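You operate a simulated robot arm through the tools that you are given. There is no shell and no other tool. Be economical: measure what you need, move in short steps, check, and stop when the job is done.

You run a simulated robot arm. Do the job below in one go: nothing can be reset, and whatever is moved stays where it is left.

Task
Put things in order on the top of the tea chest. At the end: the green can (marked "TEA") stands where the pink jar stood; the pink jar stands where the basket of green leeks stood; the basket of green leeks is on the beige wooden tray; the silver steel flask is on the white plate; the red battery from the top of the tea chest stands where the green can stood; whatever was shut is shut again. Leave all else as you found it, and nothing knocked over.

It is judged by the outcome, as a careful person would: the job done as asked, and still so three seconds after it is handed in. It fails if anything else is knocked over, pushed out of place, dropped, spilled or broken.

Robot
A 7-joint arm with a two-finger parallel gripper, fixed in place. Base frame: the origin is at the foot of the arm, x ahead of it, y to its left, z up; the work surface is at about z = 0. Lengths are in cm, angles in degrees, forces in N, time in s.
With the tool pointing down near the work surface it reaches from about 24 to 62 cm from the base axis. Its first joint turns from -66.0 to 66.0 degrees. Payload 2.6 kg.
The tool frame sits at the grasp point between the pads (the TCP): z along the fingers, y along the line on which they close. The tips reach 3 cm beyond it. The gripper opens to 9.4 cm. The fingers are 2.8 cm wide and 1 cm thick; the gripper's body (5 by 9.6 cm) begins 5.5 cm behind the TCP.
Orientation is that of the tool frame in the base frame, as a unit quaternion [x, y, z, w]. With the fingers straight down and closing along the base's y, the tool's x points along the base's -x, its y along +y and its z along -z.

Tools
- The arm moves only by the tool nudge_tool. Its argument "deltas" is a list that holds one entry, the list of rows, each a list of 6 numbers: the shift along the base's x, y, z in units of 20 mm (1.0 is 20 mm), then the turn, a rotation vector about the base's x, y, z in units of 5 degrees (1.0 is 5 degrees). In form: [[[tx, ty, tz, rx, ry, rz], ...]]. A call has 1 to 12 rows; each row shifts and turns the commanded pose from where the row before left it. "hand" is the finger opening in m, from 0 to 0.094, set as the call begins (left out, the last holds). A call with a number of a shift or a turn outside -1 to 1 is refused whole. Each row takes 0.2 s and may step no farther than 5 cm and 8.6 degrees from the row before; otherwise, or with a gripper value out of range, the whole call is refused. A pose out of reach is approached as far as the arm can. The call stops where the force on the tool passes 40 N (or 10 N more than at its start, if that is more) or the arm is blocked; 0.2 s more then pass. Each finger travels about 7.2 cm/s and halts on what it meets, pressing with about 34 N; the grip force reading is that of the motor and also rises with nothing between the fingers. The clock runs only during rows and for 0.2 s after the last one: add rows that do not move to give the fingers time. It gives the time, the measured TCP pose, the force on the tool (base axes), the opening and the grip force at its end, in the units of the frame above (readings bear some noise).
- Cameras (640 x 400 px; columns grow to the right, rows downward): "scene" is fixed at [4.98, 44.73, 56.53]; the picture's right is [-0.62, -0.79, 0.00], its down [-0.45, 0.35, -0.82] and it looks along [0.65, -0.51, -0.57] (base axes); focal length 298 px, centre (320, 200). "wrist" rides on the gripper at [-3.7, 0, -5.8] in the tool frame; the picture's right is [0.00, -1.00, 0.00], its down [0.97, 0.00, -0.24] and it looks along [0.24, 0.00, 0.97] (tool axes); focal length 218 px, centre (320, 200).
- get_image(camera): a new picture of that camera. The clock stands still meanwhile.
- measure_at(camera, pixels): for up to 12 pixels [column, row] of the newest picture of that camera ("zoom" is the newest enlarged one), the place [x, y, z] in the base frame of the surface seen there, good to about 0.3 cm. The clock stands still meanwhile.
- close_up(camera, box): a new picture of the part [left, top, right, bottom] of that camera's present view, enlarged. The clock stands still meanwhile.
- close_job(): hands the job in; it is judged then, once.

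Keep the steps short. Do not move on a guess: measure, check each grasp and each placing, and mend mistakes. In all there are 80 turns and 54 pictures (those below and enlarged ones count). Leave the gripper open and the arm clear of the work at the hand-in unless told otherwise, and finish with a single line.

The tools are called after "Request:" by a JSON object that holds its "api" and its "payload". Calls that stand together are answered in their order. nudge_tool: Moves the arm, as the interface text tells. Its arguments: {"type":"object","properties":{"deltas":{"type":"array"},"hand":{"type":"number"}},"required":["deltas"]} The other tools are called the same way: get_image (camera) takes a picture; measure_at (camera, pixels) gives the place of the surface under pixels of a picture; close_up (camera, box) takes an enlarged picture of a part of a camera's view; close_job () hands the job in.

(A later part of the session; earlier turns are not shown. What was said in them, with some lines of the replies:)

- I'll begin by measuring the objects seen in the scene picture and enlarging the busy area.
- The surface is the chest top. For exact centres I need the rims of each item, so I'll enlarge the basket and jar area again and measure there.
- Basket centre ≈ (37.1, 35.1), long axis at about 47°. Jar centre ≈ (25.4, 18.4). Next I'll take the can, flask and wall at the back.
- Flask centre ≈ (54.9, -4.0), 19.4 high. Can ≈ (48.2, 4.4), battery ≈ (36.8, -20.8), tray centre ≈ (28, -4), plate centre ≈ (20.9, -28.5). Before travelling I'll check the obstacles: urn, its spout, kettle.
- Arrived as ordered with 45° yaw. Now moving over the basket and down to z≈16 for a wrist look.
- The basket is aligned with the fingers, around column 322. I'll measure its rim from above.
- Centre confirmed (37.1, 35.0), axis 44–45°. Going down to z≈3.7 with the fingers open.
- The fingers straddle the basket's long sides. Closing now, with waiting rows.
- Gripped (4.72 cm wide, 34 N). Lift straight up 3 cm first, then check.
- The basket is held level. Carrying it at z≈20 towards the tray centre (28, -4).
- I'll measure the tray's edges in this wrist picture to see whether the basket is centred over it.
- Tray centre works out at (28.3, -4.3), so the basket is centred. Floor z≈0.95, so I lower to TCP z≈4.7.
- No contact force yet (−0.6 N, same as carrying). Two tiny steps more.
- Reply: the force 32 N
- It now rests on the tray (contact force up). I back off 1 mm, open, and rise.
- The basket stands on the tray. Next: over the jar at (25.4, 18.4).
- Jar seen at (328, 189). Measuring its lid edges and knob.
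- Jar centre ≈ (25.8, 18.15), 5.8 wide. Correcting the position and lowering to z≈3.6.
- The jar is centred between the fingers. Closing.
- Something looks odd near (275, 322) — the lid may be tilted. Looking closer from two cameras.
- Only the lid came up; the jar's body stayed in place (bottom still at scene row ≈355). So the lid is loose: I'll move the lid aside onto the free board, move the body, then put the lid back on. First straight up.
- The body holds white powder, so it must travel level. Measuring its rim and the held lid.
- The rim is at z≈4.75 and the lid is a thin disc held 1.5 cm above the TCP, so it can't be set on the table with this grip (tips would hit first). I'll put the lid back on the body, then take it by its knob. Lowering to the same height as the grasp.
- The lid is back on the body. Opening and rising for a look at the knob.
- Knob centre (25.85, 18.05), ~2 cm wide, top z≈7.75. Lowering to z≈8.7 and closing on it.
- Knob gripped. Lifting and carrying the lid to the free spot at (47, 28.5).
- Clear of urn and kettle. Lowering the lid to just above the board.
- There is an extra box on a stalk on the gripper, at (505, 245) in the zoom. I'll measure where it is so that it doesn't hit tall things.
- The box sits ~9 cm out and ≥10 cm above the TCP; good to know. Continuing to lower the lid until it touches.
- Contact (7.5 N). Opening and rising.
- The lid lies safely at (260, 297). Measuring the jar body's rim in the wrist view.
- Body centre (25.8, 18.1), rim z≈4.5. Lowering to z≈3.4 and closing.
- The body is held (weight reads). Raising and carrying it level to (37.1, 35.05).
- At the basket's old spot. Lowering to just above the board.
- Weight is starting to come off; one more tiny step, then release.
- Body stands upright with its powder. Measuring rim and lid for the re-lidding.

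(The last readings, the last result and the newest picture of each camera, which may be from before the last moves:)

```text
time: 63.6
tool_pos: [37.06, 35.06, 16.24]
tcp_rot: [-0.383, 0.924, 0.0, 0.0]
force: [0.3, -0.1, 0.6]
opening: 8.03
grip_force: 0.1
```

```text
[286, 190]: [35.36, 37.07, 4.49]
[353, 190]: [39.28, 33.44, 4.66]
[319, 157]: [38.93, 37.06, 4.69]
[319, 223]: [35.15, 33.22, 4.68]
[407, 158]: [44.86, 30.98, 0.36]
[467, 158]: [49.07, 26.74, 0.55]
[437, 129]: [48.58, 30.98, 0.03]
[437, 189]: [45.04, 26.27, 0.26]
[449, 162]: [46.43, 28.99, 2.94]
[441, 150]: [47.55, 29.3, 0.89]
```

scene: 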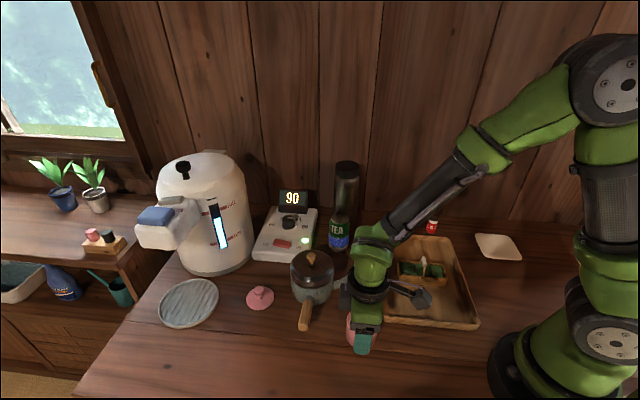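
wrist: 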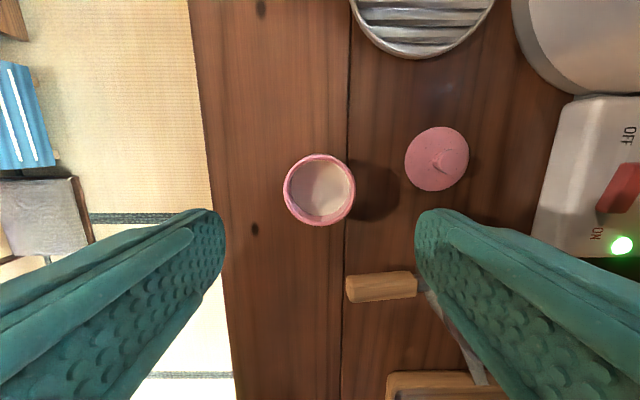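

Body rim centre (37.2, 35.2). Lid knob near (46.9, 28.7). Moving over the lid, lowering and gripping the knob again.

Request:
{"api": "nudge_tool", "payload": {"deltas": [[[0.82, -0.54, 0, 0, 0, 0], [0.82, -0.54, 0, 0, 0, 0], [0.82, -0.54, 0, 0, 0, 0], [0.82, -0.54, 0, 0, 0, 0], [0.82, -0.54, 0, 0, 0, 0], [0.82, -0.52, 0, 0, 0, 0], [0, 0, 0, 0, 0, 0]]], "hand": 0.05}}

Request:
{"api": "nudge_tool", "payload": {"deltas": [[[0, 0, -1, 0, 0, 0], [0, 0, -1, 0, 0, 0], [0, 0, -1, 0, 0, 0], [0, 0, -1, 0, 0, 0], [0, 0, -1, 0, 0, 0], [0, 0, -0.6, 0, 0, 0], [0, 0, -0.3, 0, 0, 0], [0, 0, 0, 0, 0, 0]]]}}

Request:
{"api": "get_image", "payload": {"camera": "wrist"}}

```text
time: 65.2
tool_pos: [46.94, 28.61, 16.29]
tcp_rot: [-0.383, 0.924, 0.0, 0.0]
force: [-0.3, -0.6, -0.6]
opening: 5.0
grip_force: 0.0
```

```text
time: 67.0
tool_pos: [46.86, 28.72, 4.41]
tcp_rot: [-0.382, 0.924, -0.001, 0.0]
force: [0.0, -0.3, -0.3]
opening: 5.0
grip_force: 0.0
```

```text
25 pictures are left
```

wrist: 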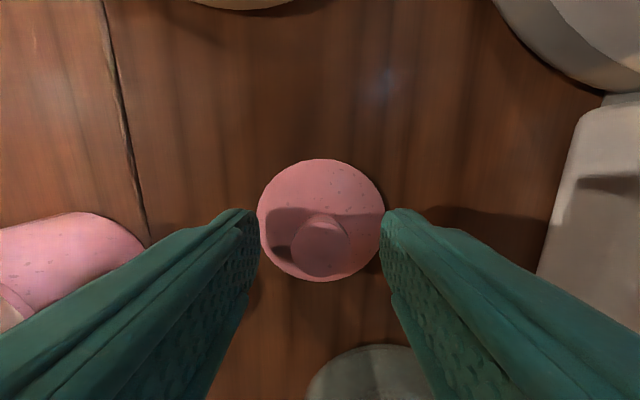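

The knob is centred between the fingers. Closing and lifting a little.

Request:
{"api": "nudge_tool", "payload": {"deltas": [[[0, 0, 0, 0, 0, 0], [0, 0, 0, 0, 0, 0], [0, 0, 0, 0, 0, 0], [0, 0, 0, 0, 0, 0]]], "hand": 0.012}}

Request:
{"api": "nudge_tool", "payload": {"deltas": [[[0, 0, 0.5, 0, 0, 0], [0, 0, 1, 0, 0, 0], [0, 0, 1, 0, 0, 0], [0, 0, 1, 0, 0, 0], [0, 0, 1, 0, 0, 0], [0, 0, 0, 0, 0, 0]]]}}

Request:
{"api": "nudge_tool", "payload": {"deltas": [[[-0.81, 0.54, 0, 0, 0, 0], [-0.81, 0.54, 0, 0, 0, 0], [-0.81, 0.54, 0, 0, 0, 0], [-0.81, 0.54, 0, 0, 0, 0], [-0.81, 0.54, 0, 0, 0, 0], [-0.81, 0.54, 0, 0, 0, 0], [0, 0, 0, 0, 0, 0]]]}}

Request:
{"api": "get_image", "payload": {"camera": "wrist"}}

```text
time: 68.0
tool_pos: [46.89, 28.67, 4.41]
tcp_rot: [-0.383, 0.924, 0.001, 0.0]
force: [0.7, 0.3, -0.6]
opening: 2.01
grip_force: 34.0
```

```text
time: 69.4
tool_pos: [47.1, 28.65, 13.45]
tcp_rot: [-0.382, 0.924, 0.0, 0.0]
force: [-0.3, -0.1, -0.1]
opening: 2.02
grip_force: 33.7
```

```text
time: 71.0
tool_pos: [37.12, 35.15, 13.43]
tcp_rot: [-0.383, 0.924, 0.0, 0.0]
force: [-0.4, -0.2, -0.9]
opening: 2.04
grip_force: 34.1
```

```text
24 pictures are left
```

wrist: 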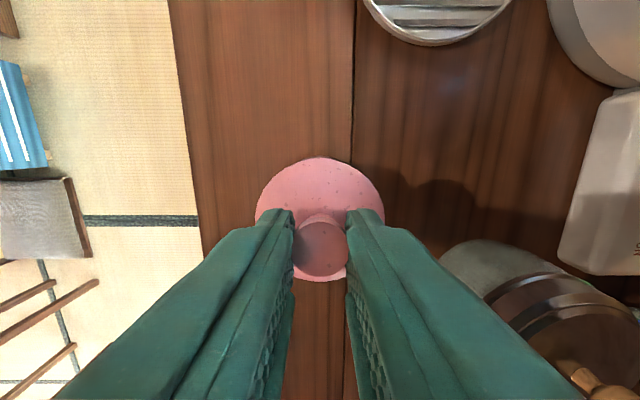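

Lid held over the body. Lowering to just above seating (z≈9.2), then by contact.

Request:
{"api": "nudge_tool", "payload": {"deltas": [[[0, 0, -0.8, 0, 0, 0], [0, 0, -0.8, 0, 0, 0], [0, 0, -0.4, 0, 0, 0], [0, 0, -0.1, 0, 0, 0], [0, 0, 0, 0, 0, 0]]]}}

Request:
{"api": "nudge_tool", "payload": {"deltas": [[[0, 0, -0.06, 0, 0, 0], [0, 0, 0, 0, 0, 0]]]}}

Request:
{"api": "nudge_tool", "payload": {"deltas": [[[0, 0, -0.05, 0, 0, 0], [0, 0, 0, 0, 0, 0]]]}}

Request:
{"api": "close_up", "payload": {"camera": "scene", "box": [210, 290, 306, 370]}}

```text
time: 72.2
tool_pos: [37.22, 35.01, 9.21]
tcp_rot: [-0.383, 0.924, 0.0, 0.0]
force: [0.3, 0.3, -0.8]
opening: 2.01
grip_force: 34.0
```

```text
time: 72.8
tool_pos: [37.18, 35.13, 9.07]
tcp_rot: [-0.382, 0.924, 0.0, 0.0]
force: [0.9, 0.1, -0.9]
opening: 2.02
grip_force: 33.9
```

```text
time: 73.4
tool_pos: [37.28, 35.18, 9.15]
tcp_rot: [-0.383, 0.924, 0.002, 0.001]
force: [-3.7, -1.2, 8.7]
opening: 1.99
grip_force: 33.7
```

```text
5.00 times, centred on (258, 330) of scene
```

zoom: 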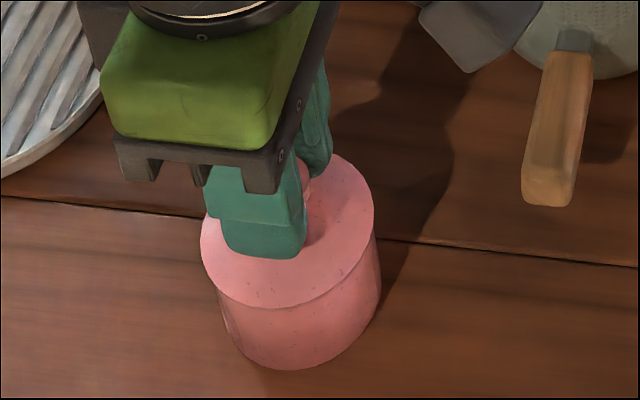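

Touching (8.7 N). Checking the lid's seating by measuring lid edges before letting go.

Request:
{"api": "measure_at", "payload": {"camera": "zoom", "pixels": [[204, 245], [372, 195], [270, 303], [335, 158], [230, 330], [378, 260], [290, 365], [280, 320], [340, 300]]}}

```text
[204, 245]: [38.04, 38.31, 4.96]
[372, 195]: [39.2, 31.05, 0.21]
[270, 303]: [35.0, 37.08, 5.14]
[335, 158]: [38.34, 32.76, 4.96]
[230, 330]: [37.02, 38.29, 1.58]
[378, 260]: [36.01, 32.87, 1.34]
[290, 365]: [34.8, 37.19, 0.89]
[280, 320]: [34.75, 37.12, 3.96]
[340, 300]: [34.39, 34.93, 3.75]
```

Lid looks level and on the rim. Releasing, rising and viewing from above.

Request:
{"api": "nudge_tool", "payload": {"deltas": [[[0, 0, 0, 0, 0, 0], [0, 0, 0, 0, 0, 0], [0, 0, 0, 0, 0, 0], [0, 0, 0.5, 0, 0, 0], [0, 0, 1, 0, 0, 0], [0, 0, 1, 0, 0, 0], [0, 0, 1, 0, 0, 0], [0, 0, 1, 0, 0, 0], [0, 0, 0.5, 0, 0, 0], [0, 0, 0, 0, 0, 0]]], "hand": 0.05}}

Request:
{"api": "close_up", "payload": {"camera": "scene", "box": [210, 290, 306, 370]}}

```text
time: 75.6
tool_pos: [37.22, 35.12, 18.98]
tcp_rot: [-0.383, 0.924, 0.0, 0.0]
force: [-0.5, 0.1, 0.0]
opening: 5.01
grip_force: 0.1
```

```text
5.00 times, centred on (258, 330) of scene
```

zoom: 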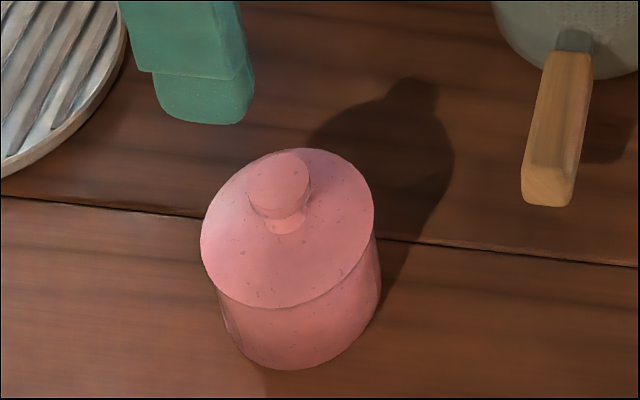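

The jar is shut and in place. Next the can: turning back to 0° yaw while travelling to (48.2, 4.4) at z≈19.

Request:
{"api": "nudge_tool", "payload": {"deltas": [[[0.34, -0.96, 0, 0, 0, -1], [0.34, -0.96, 0, 0, 0, -1], [0.34, -0.96, 0, 0, 0, -1], [0.34, -0.96, 0, 0, 0, -1], [0.34, -0.96, 0, 0, 0, -1], [0.34, -0.96, 0, 0, 0, -1], [0.34, -0.96, 0, 0, 0, -1], [0.34, -0.96, 0, 0, 0, -1], [0.34, -0.96, 0, 0, 0, -1], [0.34, -0.96, 0, 0, 0, 0], [0.34, -0.96, 0, 0, 0, 0], [0.34, -0.96, 0, 0, 0, 0]]], "hand": 0.09}}

Request:
{"api": "nudge_tool", "payload": {"deltas": [[[0.34, -0.96, 0, 0, 0, 0], [0.34, -0.96, 0, 0, 0, 0], [0.34, -0.96, 0, 0, 0, 0], [0.34, -0.96, 0, 0, 0, 0], [0, 0, 0, 0, 0, 0]]]}}

Request:
{"api": "get_image", "payload": {"camera": "wrist"}}

```text
time: 78.2
tool_pos: [45.43, 12.1, 19.01]
tcp_rot: [0.0, 1.0, 0.0, 0.0]
force: [-0.6, -0.4, -0.1]
opening: 8.99
grip_force: 0.0
```

```text
time: 79.4
tool_pos: [48.1, 4.46, 18.87]
tcp_rot: [0.0, 1.0, 0.0, -0.001]
force: [0.9, -0.1, 0.3]
opening: 9.0
grip_force: 0.0
```

```text
21 pictures are left
```

wrist: 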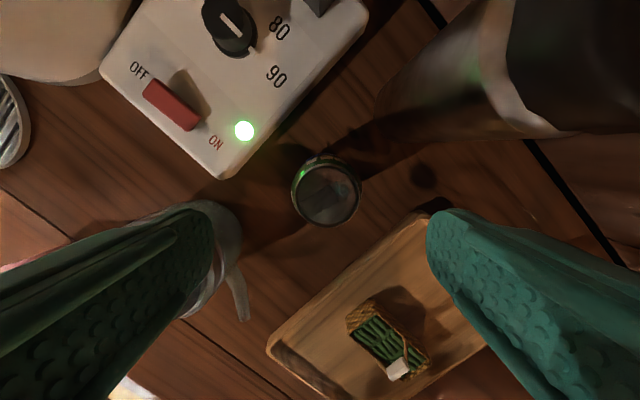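

Can seen at (327, 191), fingers' paths seem free; I measure its rim, the heater's corner, the tray's corner, the kettle spout and the flask.

Request:
{"api": "measure_at", "payload": {"camera": "wrist", "pixels": [[293, 191], [361, 191], [327, 159], [327, 224], [222, 175], [252, 165], [432, 205], [230, 215], [240, 310], [520, 130], [505, 40], [345, 205]]}}

```text
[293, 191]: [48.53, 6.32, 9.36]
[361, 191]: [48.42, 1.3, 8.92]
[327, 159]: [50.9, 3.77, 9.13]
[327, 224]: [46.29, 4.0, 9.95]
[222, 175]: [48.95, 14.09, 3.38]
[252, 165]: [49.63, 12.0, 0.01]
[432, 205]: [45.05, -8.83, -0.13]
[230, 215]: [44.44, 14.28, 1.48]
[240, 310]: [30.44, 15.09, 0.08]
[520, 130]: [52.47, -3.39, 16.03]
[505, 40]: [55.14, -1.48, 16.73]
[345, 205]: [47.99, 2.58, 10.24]
```

Can centre ≈ (48.45, 4.0), clearances fine (flask ≥2 cm). Lowering to z≈6.2.

Request:
{"api": "nudge_tool", "payload": {"deltas": [[[0.15, -0.2, -0.4, 0, 0, 0], [0, 0, -1, 0, 0, 0], [0, 0, -1, 0, 0, 0], [0, 0, -1, 0, 0, 0], [0, 0, -1, 0, 0, 0], [0, 0, -1, 0, 0, 0], [0, 0, -0.95, 0, 0, 0], [0, 0, 0, 0, 0, 0]]]}}

Request:
{"api": "get_image", "payload": {"camera": "wrist"}}

```text
time: 81.2
tool_pos: [48.38, 3.98, 6.34]
tcp_rot: [0.0, 1.0, 0.0, -0.001]
force: [-0.6, 0.3, -0.7]
opening: 9.0
grip_force: 0.0
```

```text
20 pictures are left
```

wrist: 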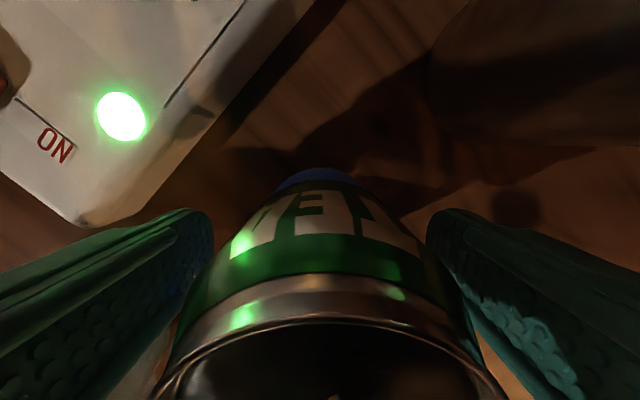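

The can is centred between the fingers (it may be open on top, so I keep it level). Closing and lifting a bit.

Request:
{"api": "nudge_tool", "payload": {"deltas": [[[0, 0, 0, 0, 0, 0], [0, 0, 0, 0, 0, 0], [0, 0, 0, 0, 0, 0], [0, 0, 0, 0, 0, 0], [0, 0, 0, 0, 0, 0]]], "hand": 0.04}}

Request:
{"api": "nudge_tool", "payload": {"deltas": [[[0, 0, 0.4, 0, 0, 0], [0, 0, 0.6, 0, 0, 0], [0, 0, 0, 0, 0, 0]]]}}

Request:
{"api": "get_image", "payload": {"camera": "scene"}}

```text
time: 82.4
tool_pos: [48.3, 4.03, 6.41]
tcp_rot: [0.001, 1.0, 0.001, 0.0]
force: [-0.4, -1.1, 0.0]
opening: 5.27
grip_force: 34.6
```

```text
time: 83.2
tool_pos: [48.37, 4.02, 8.53]
tcp_rot: [0.0, 1.0, 0.0, 0.0]
force: [-0.1, 0.2, -1.9]
opening: 5.29
grip_force: 33.9
```

```text
19 pictures are left
```

scene: 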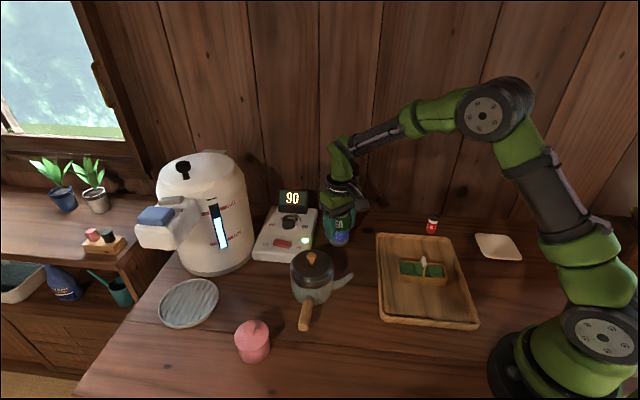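

Can held upright. Raising and carrying it to the jar's old spot (25.8, 18.1).

Request:
{"api": "nudge_tool", "payload": {"deltas": [[[0, 0, 0.6, 0, 0, 0], [0, 0, 1, 0, 0, 0], [0, 0, 1, 0, 0, 0], [0, 0, 1, 0, 0, 0], [0, 0, 1, 0, 0, 0], [0, 0, 0.4, 0, 0, 0], [0, 0, 0, 0, 0, 0]]]}}

Request:
{"api": "nudge_tool", "payload": {"deltas": [[[-0.6, 0.37, 0, 0, 0, 0], [-1, 0.62, 0, 0, 0, 0], [-1, 0.62, 0, 0, 0, 0], [-1, 0.62, 0, 0, 0, 0], [-1, 0.62, 0, 0, 0, 0], [-1, 0.62, 0, 0, 0, 0], [-1, 0.62, 0, 0, 0, 0], [-1, 0.62, 0, 0, 0, 0], [-1, 0.62, 0, 0, 0, 0], [-1, 0.62, 0, 0, 0, 0], [-1, 0.63, 0, 0, 0, 0], [-0.7, 0.46, 0, 0, 0, 0]]]}}

Request:
{"api": "nudge_tool", "payload": {"deltas": [[[0, 0, -0.6, 0, 0, 0], [0, 0, -1, 0, 0, 0], [0, 0, -1, 0, 0, 0], [0, 0, -1, 0, 0, 0], [0, 0, -1, 0, 0, 0], [0, 0, -0.6, 0, 0, 0], [0, 0, -0.4, 0, 0, 0], [0, 0, -0.2, 0, 0, 0], [0, 0, -0.1, 0, 0, 0], [0, 0, 0, 0, 0, 0]]]}}

```text
time: 84.8
tool_pos: [48.36, 4.02, 18.3]
tcp_rot: [0.0, 1.0, -0.001, 0.0]
force: [0.9, 1.0, -1.7]
opening: 5.3
grip_force: 33.4
```

```text
time: 87.4
tool_pos: [25.84, 18.05, 18.36]
tcp_rot: [0.0, 1.0, 0.0, 0.001]
force: [-0.5, -0.3, -2.4]
opening: 5.26
grip_force: 33.8
```

```text
time: 89.6
tool_pos: [25.75, 18.1, 6.59]
tcp_rot: [0.0, 1.0, 0.0, 0.0]
force: [-0.2, 0.3, -2.6]
opening: 5.28
grip_force: 34.2
```

Just above the board. Small steps down to contact.

Request:
{"api": "nudge_tool", "payload": {"deltas": [[[0, 0, -0.07, 0, 0, 0], [0, 0, 0, 0, 0, 0]]]}}

Request:
{"api": "nudge_tool", "payload": {"deltas": [[[0, 0, -0.05, 0, 0, 0], [0, 0, 0, 0, 0, 0]]]}}

```text
time: 90.2
tool_pos: [25.79, 18.1, 6.47]
tcp_rot: [0.0, 1.0, 0.0, 0.0]
force: [-0.1, -0.5, -1.4]
opening: 5.26
grip_force: 33.1
```

```text
time: 90.8
tool_pos: [25.86, 18.16, 6.33]
tcp_rot: [0.0, 1.0, 0.0, 0.0]
force: [-4.4, -3.0, 15.1]
opening: 5.27
grip_force: 34.2
```

Contact (15 N). Easing off, opening and rising straight up.

Request:
{"api": "nudge_tool", "payload": {"deltas": [[[0, 0, 0.03, 0, 0, 0], [0, 0, 0, 0, 0, 0]]]}}

Request:
{"api": "nudge_tool", "payload": {"deltas": [[[0, 0, 0, 0, 0, 0], [0, 0, 0, 0, 0, 0], [0, 0, 0, 0, 0, 0], [0, 0, 0.5, 0, 0, 0], [0, 0, 1, 0, 0, 0], [0, 0, 1, 0, 0, 0], [0, 0, 1, 0, 0, 0], [0, 0, 1, 0, 0, 0], [0, 0, 1, 0, 0, 0], [0, 0, 1, 0, 0, 0], [0, 0, 0, 0, 0, 0]]], "hand": 0.08}}

Request:
{"api": "get_image", "payload": {"camera": "scene"}}

```text
time: 91.4
tool_pos: [25.87, 18.12, 6.41]
tcp_rot: [0.0, 1.0, 0.0, 0.001]
force: [0.8, 0.4, -1.7]
opening: 5.28
grip_force: 34.3
```

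```text
time: 93.8
tool_pos: [25.88, 17.98, 19.27]
tcp_rot: [0.0, 1.0, 0.0, 0.0]
force: [0.4, 0.0, 0.3]
opening: 8.0
grip_force: 0.1
```

```text
18 pictures are left
```

scene: 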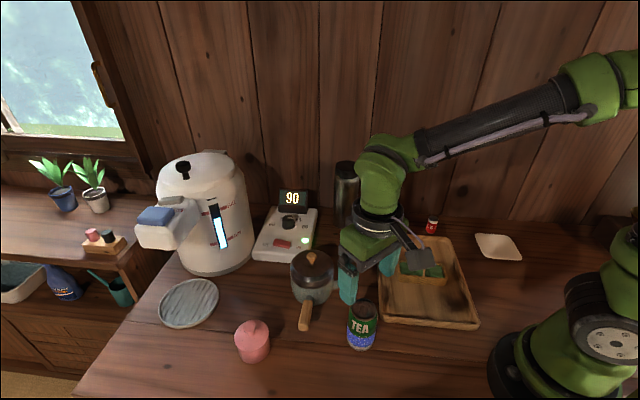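

The can stands where the jar was. Next the flask: rising and moving above it at z≈25 (tips clear its 19.4 cm top).

Request:
{"api": "nudge_tool", "payload": {"deltas": [[[0, 0, 1, 0, 0, 0], [0, 0, 1, 0, 0, 0], [0.5, -0.4, 1, 0, 0, 0], [1, -0.76, 0, 0, 0, 0], [1, -0.76, 0, 0, 0, 0], [1, -0.76, 0, 0, 0, 0], [1, -0.76, 0, 0, 0, 0], [1, -0.76, 0, 0, 0, 0], [1, -0.76, 0, 0, 0, 0], [1, -0.76, 0, 0, 0, 0], [1, -0.76, 0, 0, 0, 0], [1, -0.76, 0, 0, 0, 0]]], "hand": 0.094}}

Request:
{"api": "nudge_tool", "payload": {"deltas": [[[1, -0.76, 0, 0, 0, 0], [1, -0.76, 0, 0, 0, 0], [1, -0.76, 0, 0, 0, 0], [1, -0.76, 0, 0, 0, 0], [1, -0.72, 0, 0, 0, 0], [0, 0, 0, 0, 0, 0]]]}}

Request:
{"api": "get_image", "payload": {"camera": "wrist"}}

```text
time: 96.4
tool_pos: [44.91, 3.65, 25.43]
tcp_rot: [0.0, 1.0, -0.001, 0.0]
force: [0.7, -0.2, -1.4]
opening: 9.42
grip_force: 0.1
```

```text
time: 97.8
tool_pos: [54.88, -3.83, 25.29]
tcp_rot: [0.0, 1.0, 0.0, 0.0]
force: [0.0, 0.3, 0.0]
opening: 9.41
grip_force: 0.1
```

```text
17 pictures are left
```

wrist: 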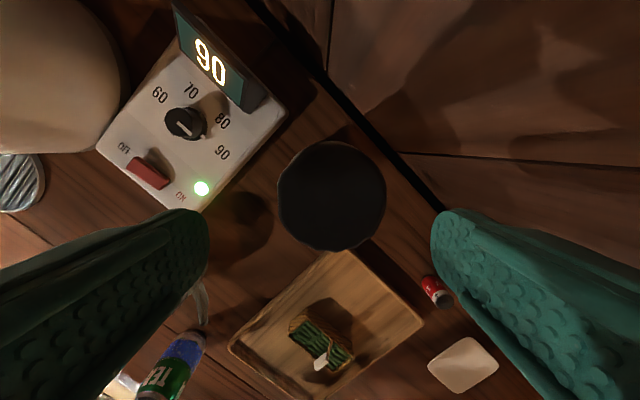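

Flask cap seen centred at about (332, 195). Measuring its rim, and the plate again.

Request:
{"api": "measure_at", "payload": {"camera": "wrist", "pixels": [[281, 195], [383, 195], [332, 145], [332, 246], [296, 159], [368, 231], [296, 231], [368, 159], [332, 195]]}}

Request:
{"api": "measure_at", "payload": {"camera": "wrist", "pixels": [[430, 365], [472, 339], [496, 365], [456, 391], [463, 365], [450, 365], [476, 365], [463, 350], [463, 380]]}}

```text
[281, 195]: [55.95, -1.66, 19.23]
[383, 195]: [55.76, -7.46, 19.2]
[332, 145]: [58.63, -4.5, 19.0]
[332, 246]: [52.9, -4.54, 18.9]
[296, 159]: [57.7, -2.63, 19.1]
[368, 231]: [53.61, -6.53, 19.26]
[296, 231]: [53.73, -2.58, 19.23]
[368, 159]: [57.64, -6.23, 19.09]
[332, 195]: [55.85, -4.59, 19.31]
```

```text
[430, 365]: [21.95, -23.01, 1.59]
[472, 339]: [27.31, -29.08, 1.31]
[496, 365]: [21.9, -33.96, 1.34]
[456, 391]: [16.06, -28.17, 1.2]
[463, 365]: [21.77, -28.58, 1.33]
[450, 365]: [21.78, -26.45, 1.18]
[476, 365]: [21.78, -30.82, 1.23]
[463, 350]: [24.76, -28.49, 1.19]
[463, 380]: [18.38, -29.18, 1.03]
```

Flask centre (55.75, -4.5); plate centre (21.5, -28.5), surface z≈1.2. Lowering around the flask to z≈14.6.

Request:
{"api": "nudge_tool", "payload": {"deltas": [[[0.43, -0.33, 0, 0, 0, 0], [0, 0, 0, 0, 0, 0], [0, 0, -0.8, 0, 0, 0], [0, 0, -0.8, 0, 0, 0], [0, 0, -0.8, 0, 0, 0], [0, 0, -0.8, 0, 0, 0], [0, 0, -0.8, 0, 0, 0], [0, 0, -0.8, 0, 0, 0], [0, 0, -0.5, 0, 0, 0], [0, 0, 0, 0, 0, 0]]]}}

Request:
{"api": "get_image", "payload": {"camera": "wrist"}}

```text
time: 100.0
tool_pos: [55.7, -4.52, 14.69]
tcp_rot: [0.0, 1.0, -0.001, 0.0]
force: [-0.5, 0.5, -0.9]
opening: 9.39
grip_force: 0.2
```

```text
16 pictures are left
```

wrist: 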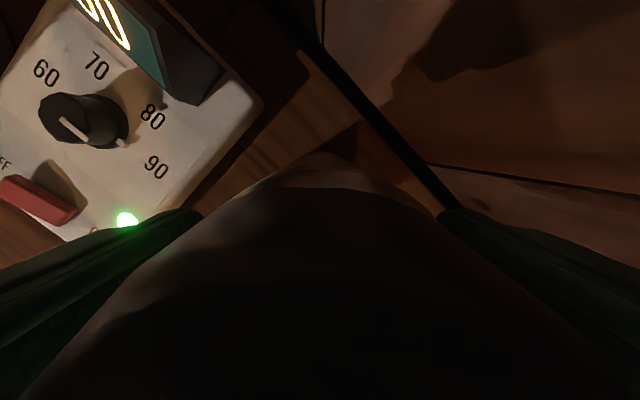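

Flask centred. Closing, then a short test lift.

Request:
{"api": "nudge_tool", "payload": {"deltas": [[[0, 0, 0, 0, 0, 0], [0, 0, 0, 0, 0, 0], [0, 0, 0, 0, 0, 0], [0, 0, 0, 0, 0, 0], [0, 0, 0, 0, 0, 0]]], "hand": 0.048}}

Request:
{"api": "nudge_tool", "payload": {"deltas": [[[0, 0, 0.4, 0, 0, 0], [0, 0, 0.6, 0, 0, 0], [0, 0, 0, 0, 0, 0]]]}}

Request:
{"api": "close_up", "payload": {"camera": "scene", "box": [290, 150, 450, 250]}}

```text
time: 101.2
tool_pos: [55.66, -4.47, 14.72]
tcp_rot: [0.0, 1.0, 0.0, 0.0]
force: [0.3, -0.6, -0.5]
opening: 6.51
grip_force: 34.0
```

```text
time: 102.0
tool_pos: [55.65, -4.62, 16.86]
tcp_rot: [0.0, 1.0, 0.0, -0.001]
force: [0.3, -0.2, -2.7]
opening: 6.55
grip_force: 34.4
```

```text
4.00 times, centred on (370, 200) of scene
```

zoom: 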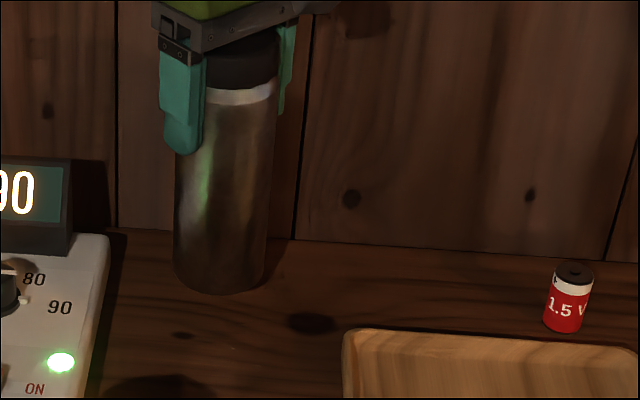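

The whole flask came up. Raising to z≈25 (bottom ≈10) and carrying towards the plate.

Request:
{"api": "nudge_tool", "payload": {"deltas": [[[0, 0, 0.8, 0, 0, 0], [0, 0, 0.8, 0, 0, 0], [0, 0, 0.8, 0, 0, 0], [0, 0, 0.8, 0, 0, 0], [0, 0, 0.8, 0, 0, 0], [-0.5, -0.35, 0, 0, 0, 0], [-0.9, -0.63, 0, 0, 0, 0], [-0.9, -0.63, 0, 0, 0, 0], [-0.9, -0.63, 0, 0, 0, 0], [-0.9, -0.63, 0, 0, 0, 0], [-0.9, -0.63, 0, 0, 0, 0], [-0.9, -0.63, 0, 0, 0, 0]]]}}

Request:
{"api": "nudge_tool", "payload": {"deltas": [[[-0.9, -0.63, 0, 0, 0, 0], [-0.9, -0.63, 0, 0, 0, 0], [-0.9, -0.63, 0, 0, 0, 0], [-0.9, -0.63, 0, 0, 0, 0], [-0.9, -0.63, 0, 0, 0, 0], [-0.9, -0.63, 0, 0, 0, 0], [-0.9, -0.63, 0, 0, 0, 0], [-0.9, -0.63, 0, 0, 0, 0], [-0.9, -0.63, 0, 0, 0, 0], [-0.9, -0.63, 0, 0, 0, 0], [-0.9, -0.63, 0, 0, 0, 0], [-0.9, -0.64, 0, 0, 0, 0]]]}}

Request:
{"api": "get_image", "payload": {"camera": "scene"}}

```text
time: 104.6
tool_pos: [43.78, -12.77, 24.64]
tcp_rot: [0.0, 1.0, 0.0, 0.0]
force: [0.2, 0.0, -2.4]
opening: 6.55
grip_force: 34.3
```

```text
time: 107.2
tool_pos: [22.29, -27.97, 24.67]
tcp_rot: [0.0, 1.0, 0.0, 0.0]
force: [-0.5, -0.3, -2.4]
opening: 6.54
grip_force: 34.8
```

```text
14 pictures are left
```

scene: 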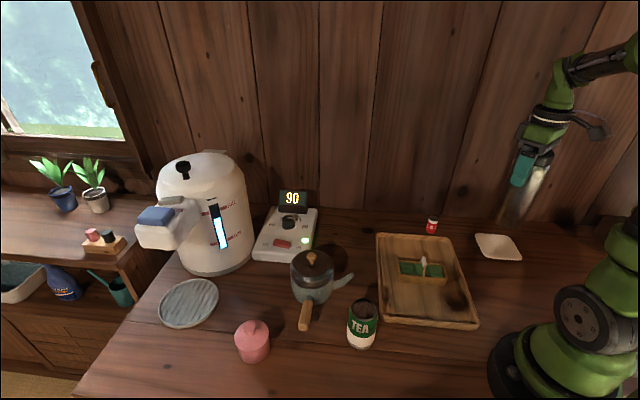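

Fine-adjusting to (21.5, -28.5) and lowering to just above the plate (z≈16.2).

Request:
{"api": "nudge_tool", "payload": {"deltas": [[[-0.38, -0.27, 0, 0, 0, 0], [0, 0, -0.8, 0, 0, 0], [0, 0, -0.8, 0, 0, 0], [0, 0, -0.8, 0, 0, 0], [0, 0, -0.8, 0, 0, 0], [0, 0, -0.6, 0, 0, 0], [0, 0, -0.3, 0, 0, 0], [0, 0, -0.1, 0, 0, 0], [0, 0, 0, 0, 0, 0]]]}}

Request:
{"api": "close_up", "payload": {"camera": "scene", "box": [440, 140, 580, 280]}}

```text
time: 109.2
tool_pos: [21.58, -28.43, 16.43]
tcp_rot: [0.001, 1.0, 0.0, 0.0]
force: [-0.1, -0.7, -2.3]
opening: 6.53
grip_force: 33.9
```

```text
2.86 times, centred on (510, 210) of scene
```

zoom: 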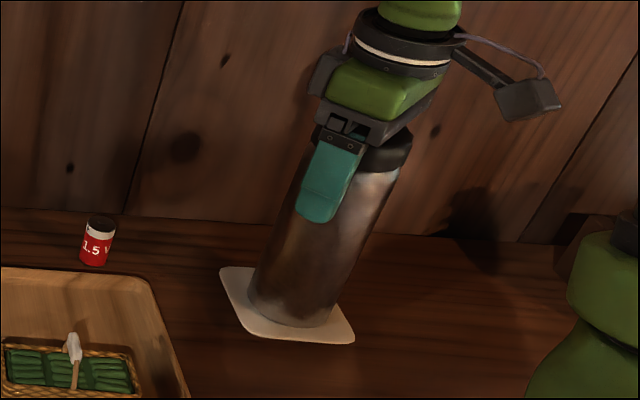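

The flask is over the plate's middle. Stepping down to contact.

Request:
{"api": "nudge_tool", "payload": {"deltas": [[[0, 0, -0.1, 0, 0, 0], [0, 0, -0.08, 0, 0, 0], [0, 0, 0, 0, 0, 0]]]}}

Request:
{"api": "nudge_tool", "payload": {"deltas": [[[0, 0, -0.06, 0, 0, 0], [0, 0, 0, 0, 0, 0]]]}}

```text
time: 110.0
tool_pos: [21.59, -28.44, 16.21]
tcp_rot: [0.0, 1.0, -0.002, 0.001]
force: [-2.4, 5.3, 26.5]
opening: 6.55
grip_force: 34.1
```

```text
time: 110.6
tool_pos: [21.6, -28.47, 16.03]
tcp_rot: [0.0, 1.0, 0.0, 0.001]
force: [0.8, 2.0, 24.3]
opening: 6.55
grip_force: 34.4
```

Firm contact (≈25 N). Easing up a little before releasing.

Request:
{"api": "nudge_tool", "payload": {"deltas": [[[0, 0, 0.07, 0, 0, 0], [0, 0, 0, 0, 0, 0]]]}}

Request:
{"api": "close_up", "payload": {"camera": "scene", "box": [460, 170, 560, 270]}}

```text
time: 111.2
tool_pos: [21.41, -28.62, 16.0]
tcp_rot: [0.001, 1.0, 0.0, 0.0]
force: [1.6, -1.3, 4.6]
opening: 6.56
grip_force: 34.0
```

```text
4.00 times, centred on (510, 220) of scene
```

zoom: 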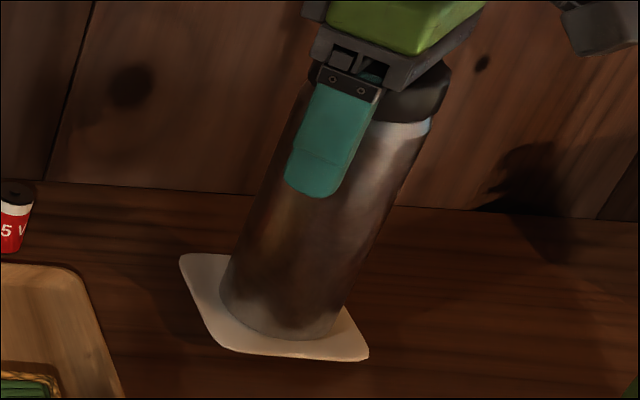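

It stands on the plate. Releasing in place, then rising straight up well above the cap.

Request:
{"api": "nudge_tool", "payload": {"deltas": [[[0, 0, 0, 0, 0, 0], [0, 0, 0, 0, 0, 0], [0, 0, 0, 0, 0, 0]]], "hand": 0.09}}

Request:
{"api": "nudge_tool", "payload": {"deltas": [[[0, 0, 0.5, 0, 0, 0], [0, 0, 1, 0, 0, 0], [0, 0, 1, 0, 0, 0], [0, 0, 1, 0, 0, 0], [0, 0, 1, 0, 0, 0], [0, 0, 0.8, 0, 0, 0], [0, 0, 0, 0, 0, 0]]]}}

Request:
{"api": "close_up", "payload": {"camera": "scene", "box": [380, 140, 580, 280]}}

```text
time: 112.0
tool_pos: [21.44, -28.56, 15.98]
tcp_rot: [0.0, 1.0, 0.0, 0.0]
force: [-0.1, 0.2, 0.9]
opening: 9.0
grip_force: 0.0
```

```text
time: 113.6
tool_pos: [21.46, -28.58, 26.61]
tcp_rot: [0.0, 1.0, -0.001, 0.001]
force: [0.2, -0.2, -0.2]
opening: 9.01
grip_force: 0.1
```

```text
2.86 times, centred on (480, 210) of scene
```

zoom: 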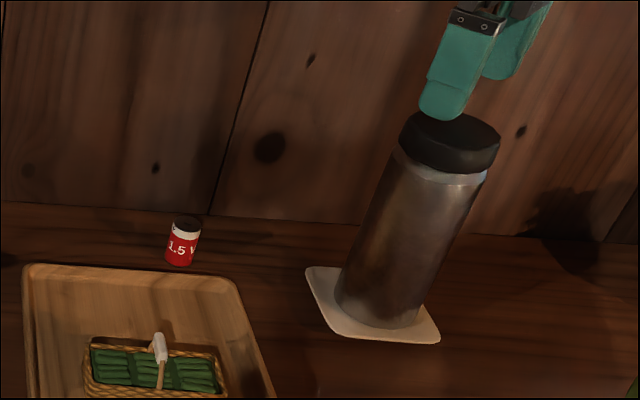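

The flask stands steady on the plate. Next the battery: moving over (36.8, -20.8) and down to z≈14 for a wrist look.

Request:
{"api": "nudge_tool", "payload": {"deltas": [[[0.95, 0.48, 0, 0, 0, 0], [0.95, 0.48, 0, 0, 0, 0], [0.95, 0.48, 0, 0, 0, 0], [0.95, 0.48, 0, 0, 0, 0], [0.95, 0.48, 0, 0, 0, 0], [0.95, 0.48, -1, 0, 0, 0], [0.95, 0.48, -1, 0, 0, 0], [0.95, 0.48, -1, 0, 0, 0], [0, 0, -1, 0, 0, 0], [0, 0, -1, 0, 0, 0], [0, 0, -1, 0, 0, 0], [0, 0, 0, 0, 0, 0]]], "hand": 0.06}}

Request:
{"api": "close_up", "payload": {"camera": "wrist", "box": [220, 110, 420, 270]}}

```text
time: 116.2
tool_pos: [36.66, -20.92, 14.67]
tcp_rot: [0.0, 1.0, 0.0, -0.001]
force: [0.1, -0.4, -0.4]
opening: 6.0
grip_force: 0.2
```

```text
2.50 times, centred on (320, 190) of wrist
```

zoom: 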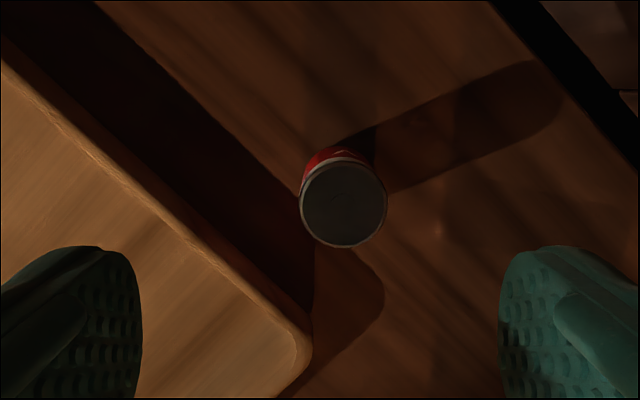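

Measuring battery top and tray corner.

Request:
{"api": "measure_at", "payload": {"camera": "zoom", "pixels": [[303, 205], [383, 205], [343, 165], [343, 244], [343, 205], [311, 345], [190, 235], [100, 135]]}}

```text
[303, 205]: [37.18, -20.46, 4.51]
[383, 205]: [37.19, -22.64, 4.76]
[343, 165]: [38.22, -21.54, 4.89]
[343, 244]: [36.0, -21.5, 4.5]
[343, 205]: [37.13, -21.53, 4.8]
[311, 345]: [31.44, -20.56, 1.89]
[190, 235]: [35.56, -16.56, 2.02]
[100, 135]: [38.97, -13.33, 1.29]
```

Battery centre (37.15, -21.5), 2.2 wide, 4.8 tall; the tray edge is ~4 cm away, so I use a narrow opening (4.5 cm) and go to z≈4.6.

Request:
{"api": "nudge_tool", "payload": {"deltas": [[[0.24, -0.3, 0, 0, 0, 0], [0, 0, -1, 0, 0, 0], [0, 0, -1, 0, 0, 0], [0, 0, -1, 0, 0, 0], [0, 0, -1, 0, 0, 0], [0, 0, -0.6, 0, 0, 0], [0, 0, -0.4, 0, 0, 0], [0, 0, 0, 0, 0, 0]]], "hand": 0.045}}

Request:
{"api": "get_image", "payload": {"camera": "wrist"}}

```text
time: 118.0
tool_pos: [37.3, -21.45, 4.55]
tcp_rot: [0.0, 1.0, 0.0, 0.0]
force: [-0.4, 0.5, -0.8]
opening: 4.5
grip_force: 0.1
```

```text
9 pictures are left
```

wrist: 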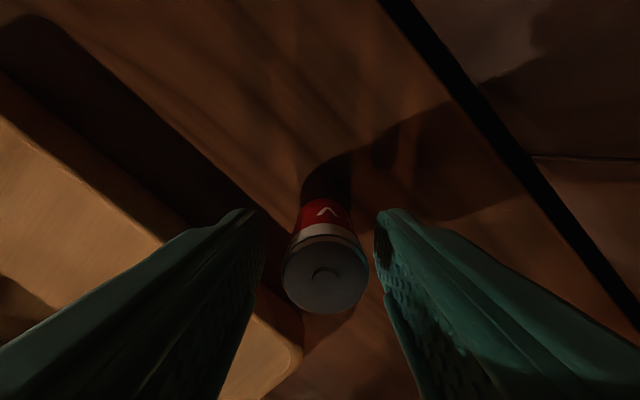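

Battery between the fingers. Closing and lifting to z≈14.

Request:
{"api": "nudge_tool", "payload": {"deltas": [[[0, 0, 0, 0, 0, 0], [0, 0, 0, 0, 0, 0], [0, 0, 0, 0, 0, 0], [0, 0, 0, 0, 0, 0]]], "hand": 0.014}}

Request:
{"api": "nudge_tool", "payload": {"deltas": [[[0, 0, 0.5, 0, 0, 0], [0, 0, 1, 0, 0, 0], [0, 0, 1, 0, 0, 0], [0, 0, 1, 0, 0, 0], [0, 0, 1, 0, 0, 0], [0, 0, 0.5, 0, 0, 0], [0, 0, 0, 0, 0, 0]]]}}

Request:
{"api": "get_image", "payload": {"camera": "scene"}}

```text
time: 119.0
tool_pos: [37.21, -21.39, 4.49]
tcp_rot: [0.0, 1.0, 0.001, 0.0]
force: [0.8, -0.5, -0.4]
opening: 2.48
grip_force: 33.9
```

```text
time: 120.6
tool_pos: [37.12, -21.53, 14.69]
tcp_rot: [0.0, 1.0, 0.0, 0.0]
force: [-0.2, 0.4, -0.2]
opening: 2.47
grip_force: 33.8
```

```text
8 pictures are left
```

scene: 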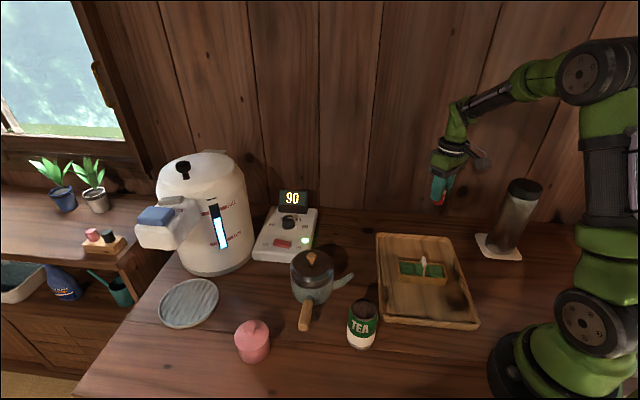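

Battery held. Carrying it to the can's old spot (48.4, 4.05).

Request:
{"api": "nudge_tool", "payload": {"deltas": [[[0.3, 0.7, 0, 0, 0, 0], [0.43, 0.98, 0, 0, 0, 0], [0.43, 0.98, 0, 0, 0, 0], [0.43, 0.98, 0, 0, 0, 0], [0.43, 0.98, 0, 0, 0, 0], [0.43, 0.98, 0, 0, 0, 0], [0.43, 0.98, 0, 0, 0, 0], [0.43, 0.98, 0, 0, 0, 0], [0.43, 0.98, 0, 0, 0, 0], [0.43, 0.98, 0, 0, 0, 0], [0.43, 0.98, 0, 0, 0, 0], [0.43, 0.98, 0, 0, 0, 0]]]}}

Request:
{"api": "nudge_tool", "payload": {"deltas": [[[0.43, 0.98, 0, 0, 0, 0], [0.14, 0.3, 0, 0, 0, 0], [0, 0, -1, 0, 0, 0], [0, 0, -1, 0, 0, 0], [0, 0, -1, 0, 0, 0], [0, 0, -1, 0, 0, 0], [0, 0, -0.6, 0, 0, 0], [0, 0, -0.2, 0, 0, 0], [0, 0, -0.1, 0, 0, 0], [0, 0, 0, 0, 0, 0]]]}}

```text
time: 123.2
tool_pos: [47.26, 1.55, 14.54]
tcp_rot: [-0.001, 1.0, 0.0, 0.0]
force: [0.1, -0.6, -0.9]
opening: 2.47
grip_force: 34.2
```

```text
time: 125.4
tool_pos: [48.37, 3.98, 4.76]
tcp_rot: [0.0, 1.0, 0.0, 0.0]
force: [0.5, 0.0, -0.5]
opening: 2.5
grip_force: 34.1
```

Just above the board. Small steps to contact.

Request:
{"api": "nudge_tool", "payload": {"deltas": [[[0, 0, -0.06, 0, 0, 0], [0, 0, 0, 0, 0, 0]]]}}

Request:
{"api": "nudge_tool", "payload": {"deltas": [[[0, 0, -0.05, 0, 0, 0], [0, 0, 0, 0, 0, 0]]]}}

```text
time: 126.0
tool_pos: [48.5, 3.97, 4.69]
tcp_rot: [0.0, 1.0, 0.001, 0.0]
force: [0.3, 0.4, -0.7]
opening: 2.46
grip_force: 33.6
```

```text
time: 126.6
tool_pos: [48.49, 4.13, 4.63]
tcp_rot: [0.0, 1.0, 0.0, 0.0]
force: [-0.6, -0.1, -0.3]
opening: 2.49
grip_force: 34.0
```

Request:
{"api": "nudge_tool", "payload": {"deltas": [[[0, 0, -0.04, 0, 0, 0], [0, 0, 0, 0, 0, 0]]]}}

Request:
{"api": "nudge_tool", "payload": {"deltas": [[[0, 0, -0.03, 0, 0, 0], [0, 0, 0, 0, 0, 0]]]}}

```text
time: 127.2
tool_pos: [48.51, 4.02, 4.51]
tcp_rot: [0.0, 1.0, 0.0, 0.001]
force: [-4.1, -0.2, 9.9]
opening: 2.49
grip_force: 33.7
```

```text
time: 127.8
tool_pos: [48.42, 3.93, 4.49]
tcp_rot: [-0.001, 1.0, 0.0, 0.001]
force: [-7.4, 0.1, 23.3]
opening: 2.47
grip_force: 33.7
```

Contact (10 → 23 N). Easing up a touch, then opening and rising.

Request:
{"api": "nudge_tool", "payload": {"deltas": [[[0, 0, 0.05, 0, 0, 0], [0, 0, 0, 0, 0, 0]]]}}

Request:
{"api": "nudge_tool", "payload": {"deltas": [[[0, 0, 0, 0, 0, 0], [0, 0, 0, 0, 0, 0], [0, 0, 0, 0, 0, 0], [0, 0, 0.4, 0, 0, 0], [0, 0, 0.8, 0, 0, 0], [0, 0, 1, 0, 0, 0], [0, 0, 1, 0, 0, 0], [0, 0, 1, 0, 0, 0], [0, 0, 1, 0, 0, 0], [0, 0, 1, 0, 0, 0], [0, 0, 1, 0, 0, 0], [0, 0, 1, 0, 0, 0]]], "hand": 0.05}}

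Request:
{"api": "nudge_tool", "payload": {"deltas": [[[0, 0, 1, 0, 0, 0], [0, 0, 1, 0, 0, 0], [0, 0, 1, 0, 0, 0], [-0.3, -1, 1, 0, 0, 0], [-0.3, -1, 0, 0, 0, 0], [-0.3, -1, 0, 0, 0, 0], [-0.3, -1, 0, 0, 0, 0], [-0.3, -1, 0, 0, 0, 0], [-0.3, -1, 0, 0, 0, 0], [0, 0, 0, 0, 0, 0]]], "hand": 0.094}}

Request:
{"api": "get_image", "payload": {"camera": "scene"}}

```text
time: 128.4
tool_pos: [48.43, 4.14, 4.59]
tcp_rot: [0.0, 1.0, 0.001, 0.0]
force: [-2.3, 1.5, 14.9]
opening: 2.49
grip_force: 33.8
```

```text
time: 131.0
tool_pos: [48.33, 4.21, 21.03]
tcp_rot: [0.0, 1.0, 0.0, 0.001]
force: [-0.6, -0.1, 0.1]
opening: 4.98
grip_force: 0.0
```

```text
time: 133.2
tool_pos: [44.8, -7.89, 28.9]
tcp_rot: [0.001, 1.0, 0.001, 0.0]
force: [0.6, 0.7, -0.3]
opening: 9.39
grip_force: 0.0
```

```text
7 pictures are left
```

scene: 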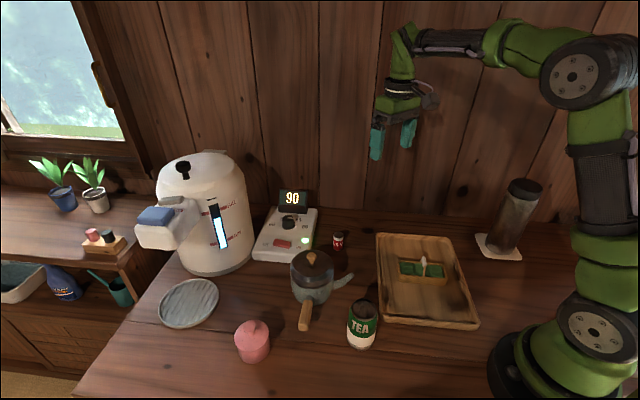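

Everything appears in place. A final enlarged look at battery and jar, with measured positions.

Request:
{"api": "measure_at", "payload": {"camera": "scene", "pixels": [[338, 235], [338, 246], [254, 325], [254, 355], [362, 305], [361, 340], [526, 185], [500, 245]]}}

Request:
{"api": "close_up", "payload": {"camera": "scene", "box": [220, 220, 400, 370]}}

```text
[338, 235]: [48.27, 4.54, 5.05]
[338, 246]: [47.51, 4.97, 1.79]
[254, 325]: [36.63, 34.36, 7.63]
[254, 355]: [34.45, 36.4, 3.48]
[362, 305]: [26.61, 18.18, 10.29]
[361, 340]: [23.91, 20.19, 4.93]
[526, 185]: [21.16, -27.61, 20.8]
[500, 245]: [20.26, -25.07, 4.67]
```

```text
2.67 times, centred on (310, 295) of scene
```

zoom: 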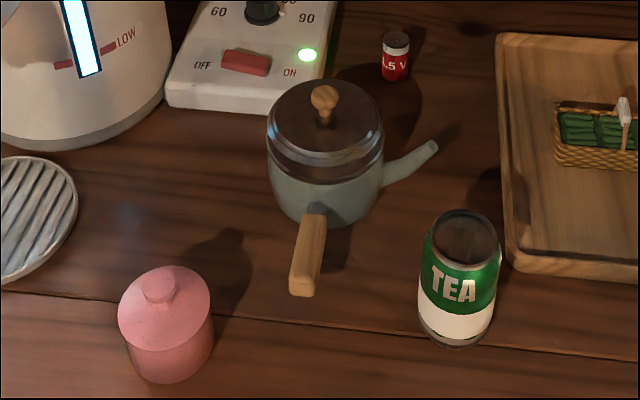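

All five items are where they belong, upright, the jar is shut, and the arm is clear with the gripper open. One thing I noticed: the band at the foot of the can has turned from blue to white since it was moved, though the can itself stands sound. Handing in.

Request:
{"api": "close_job", "payload": {}}

```text
The job is handed in.
```

The job is handed in: the can, jar, basket, flask and battery are all in their asked places, and the jar, whose loose lid I moved separately, is shut again.
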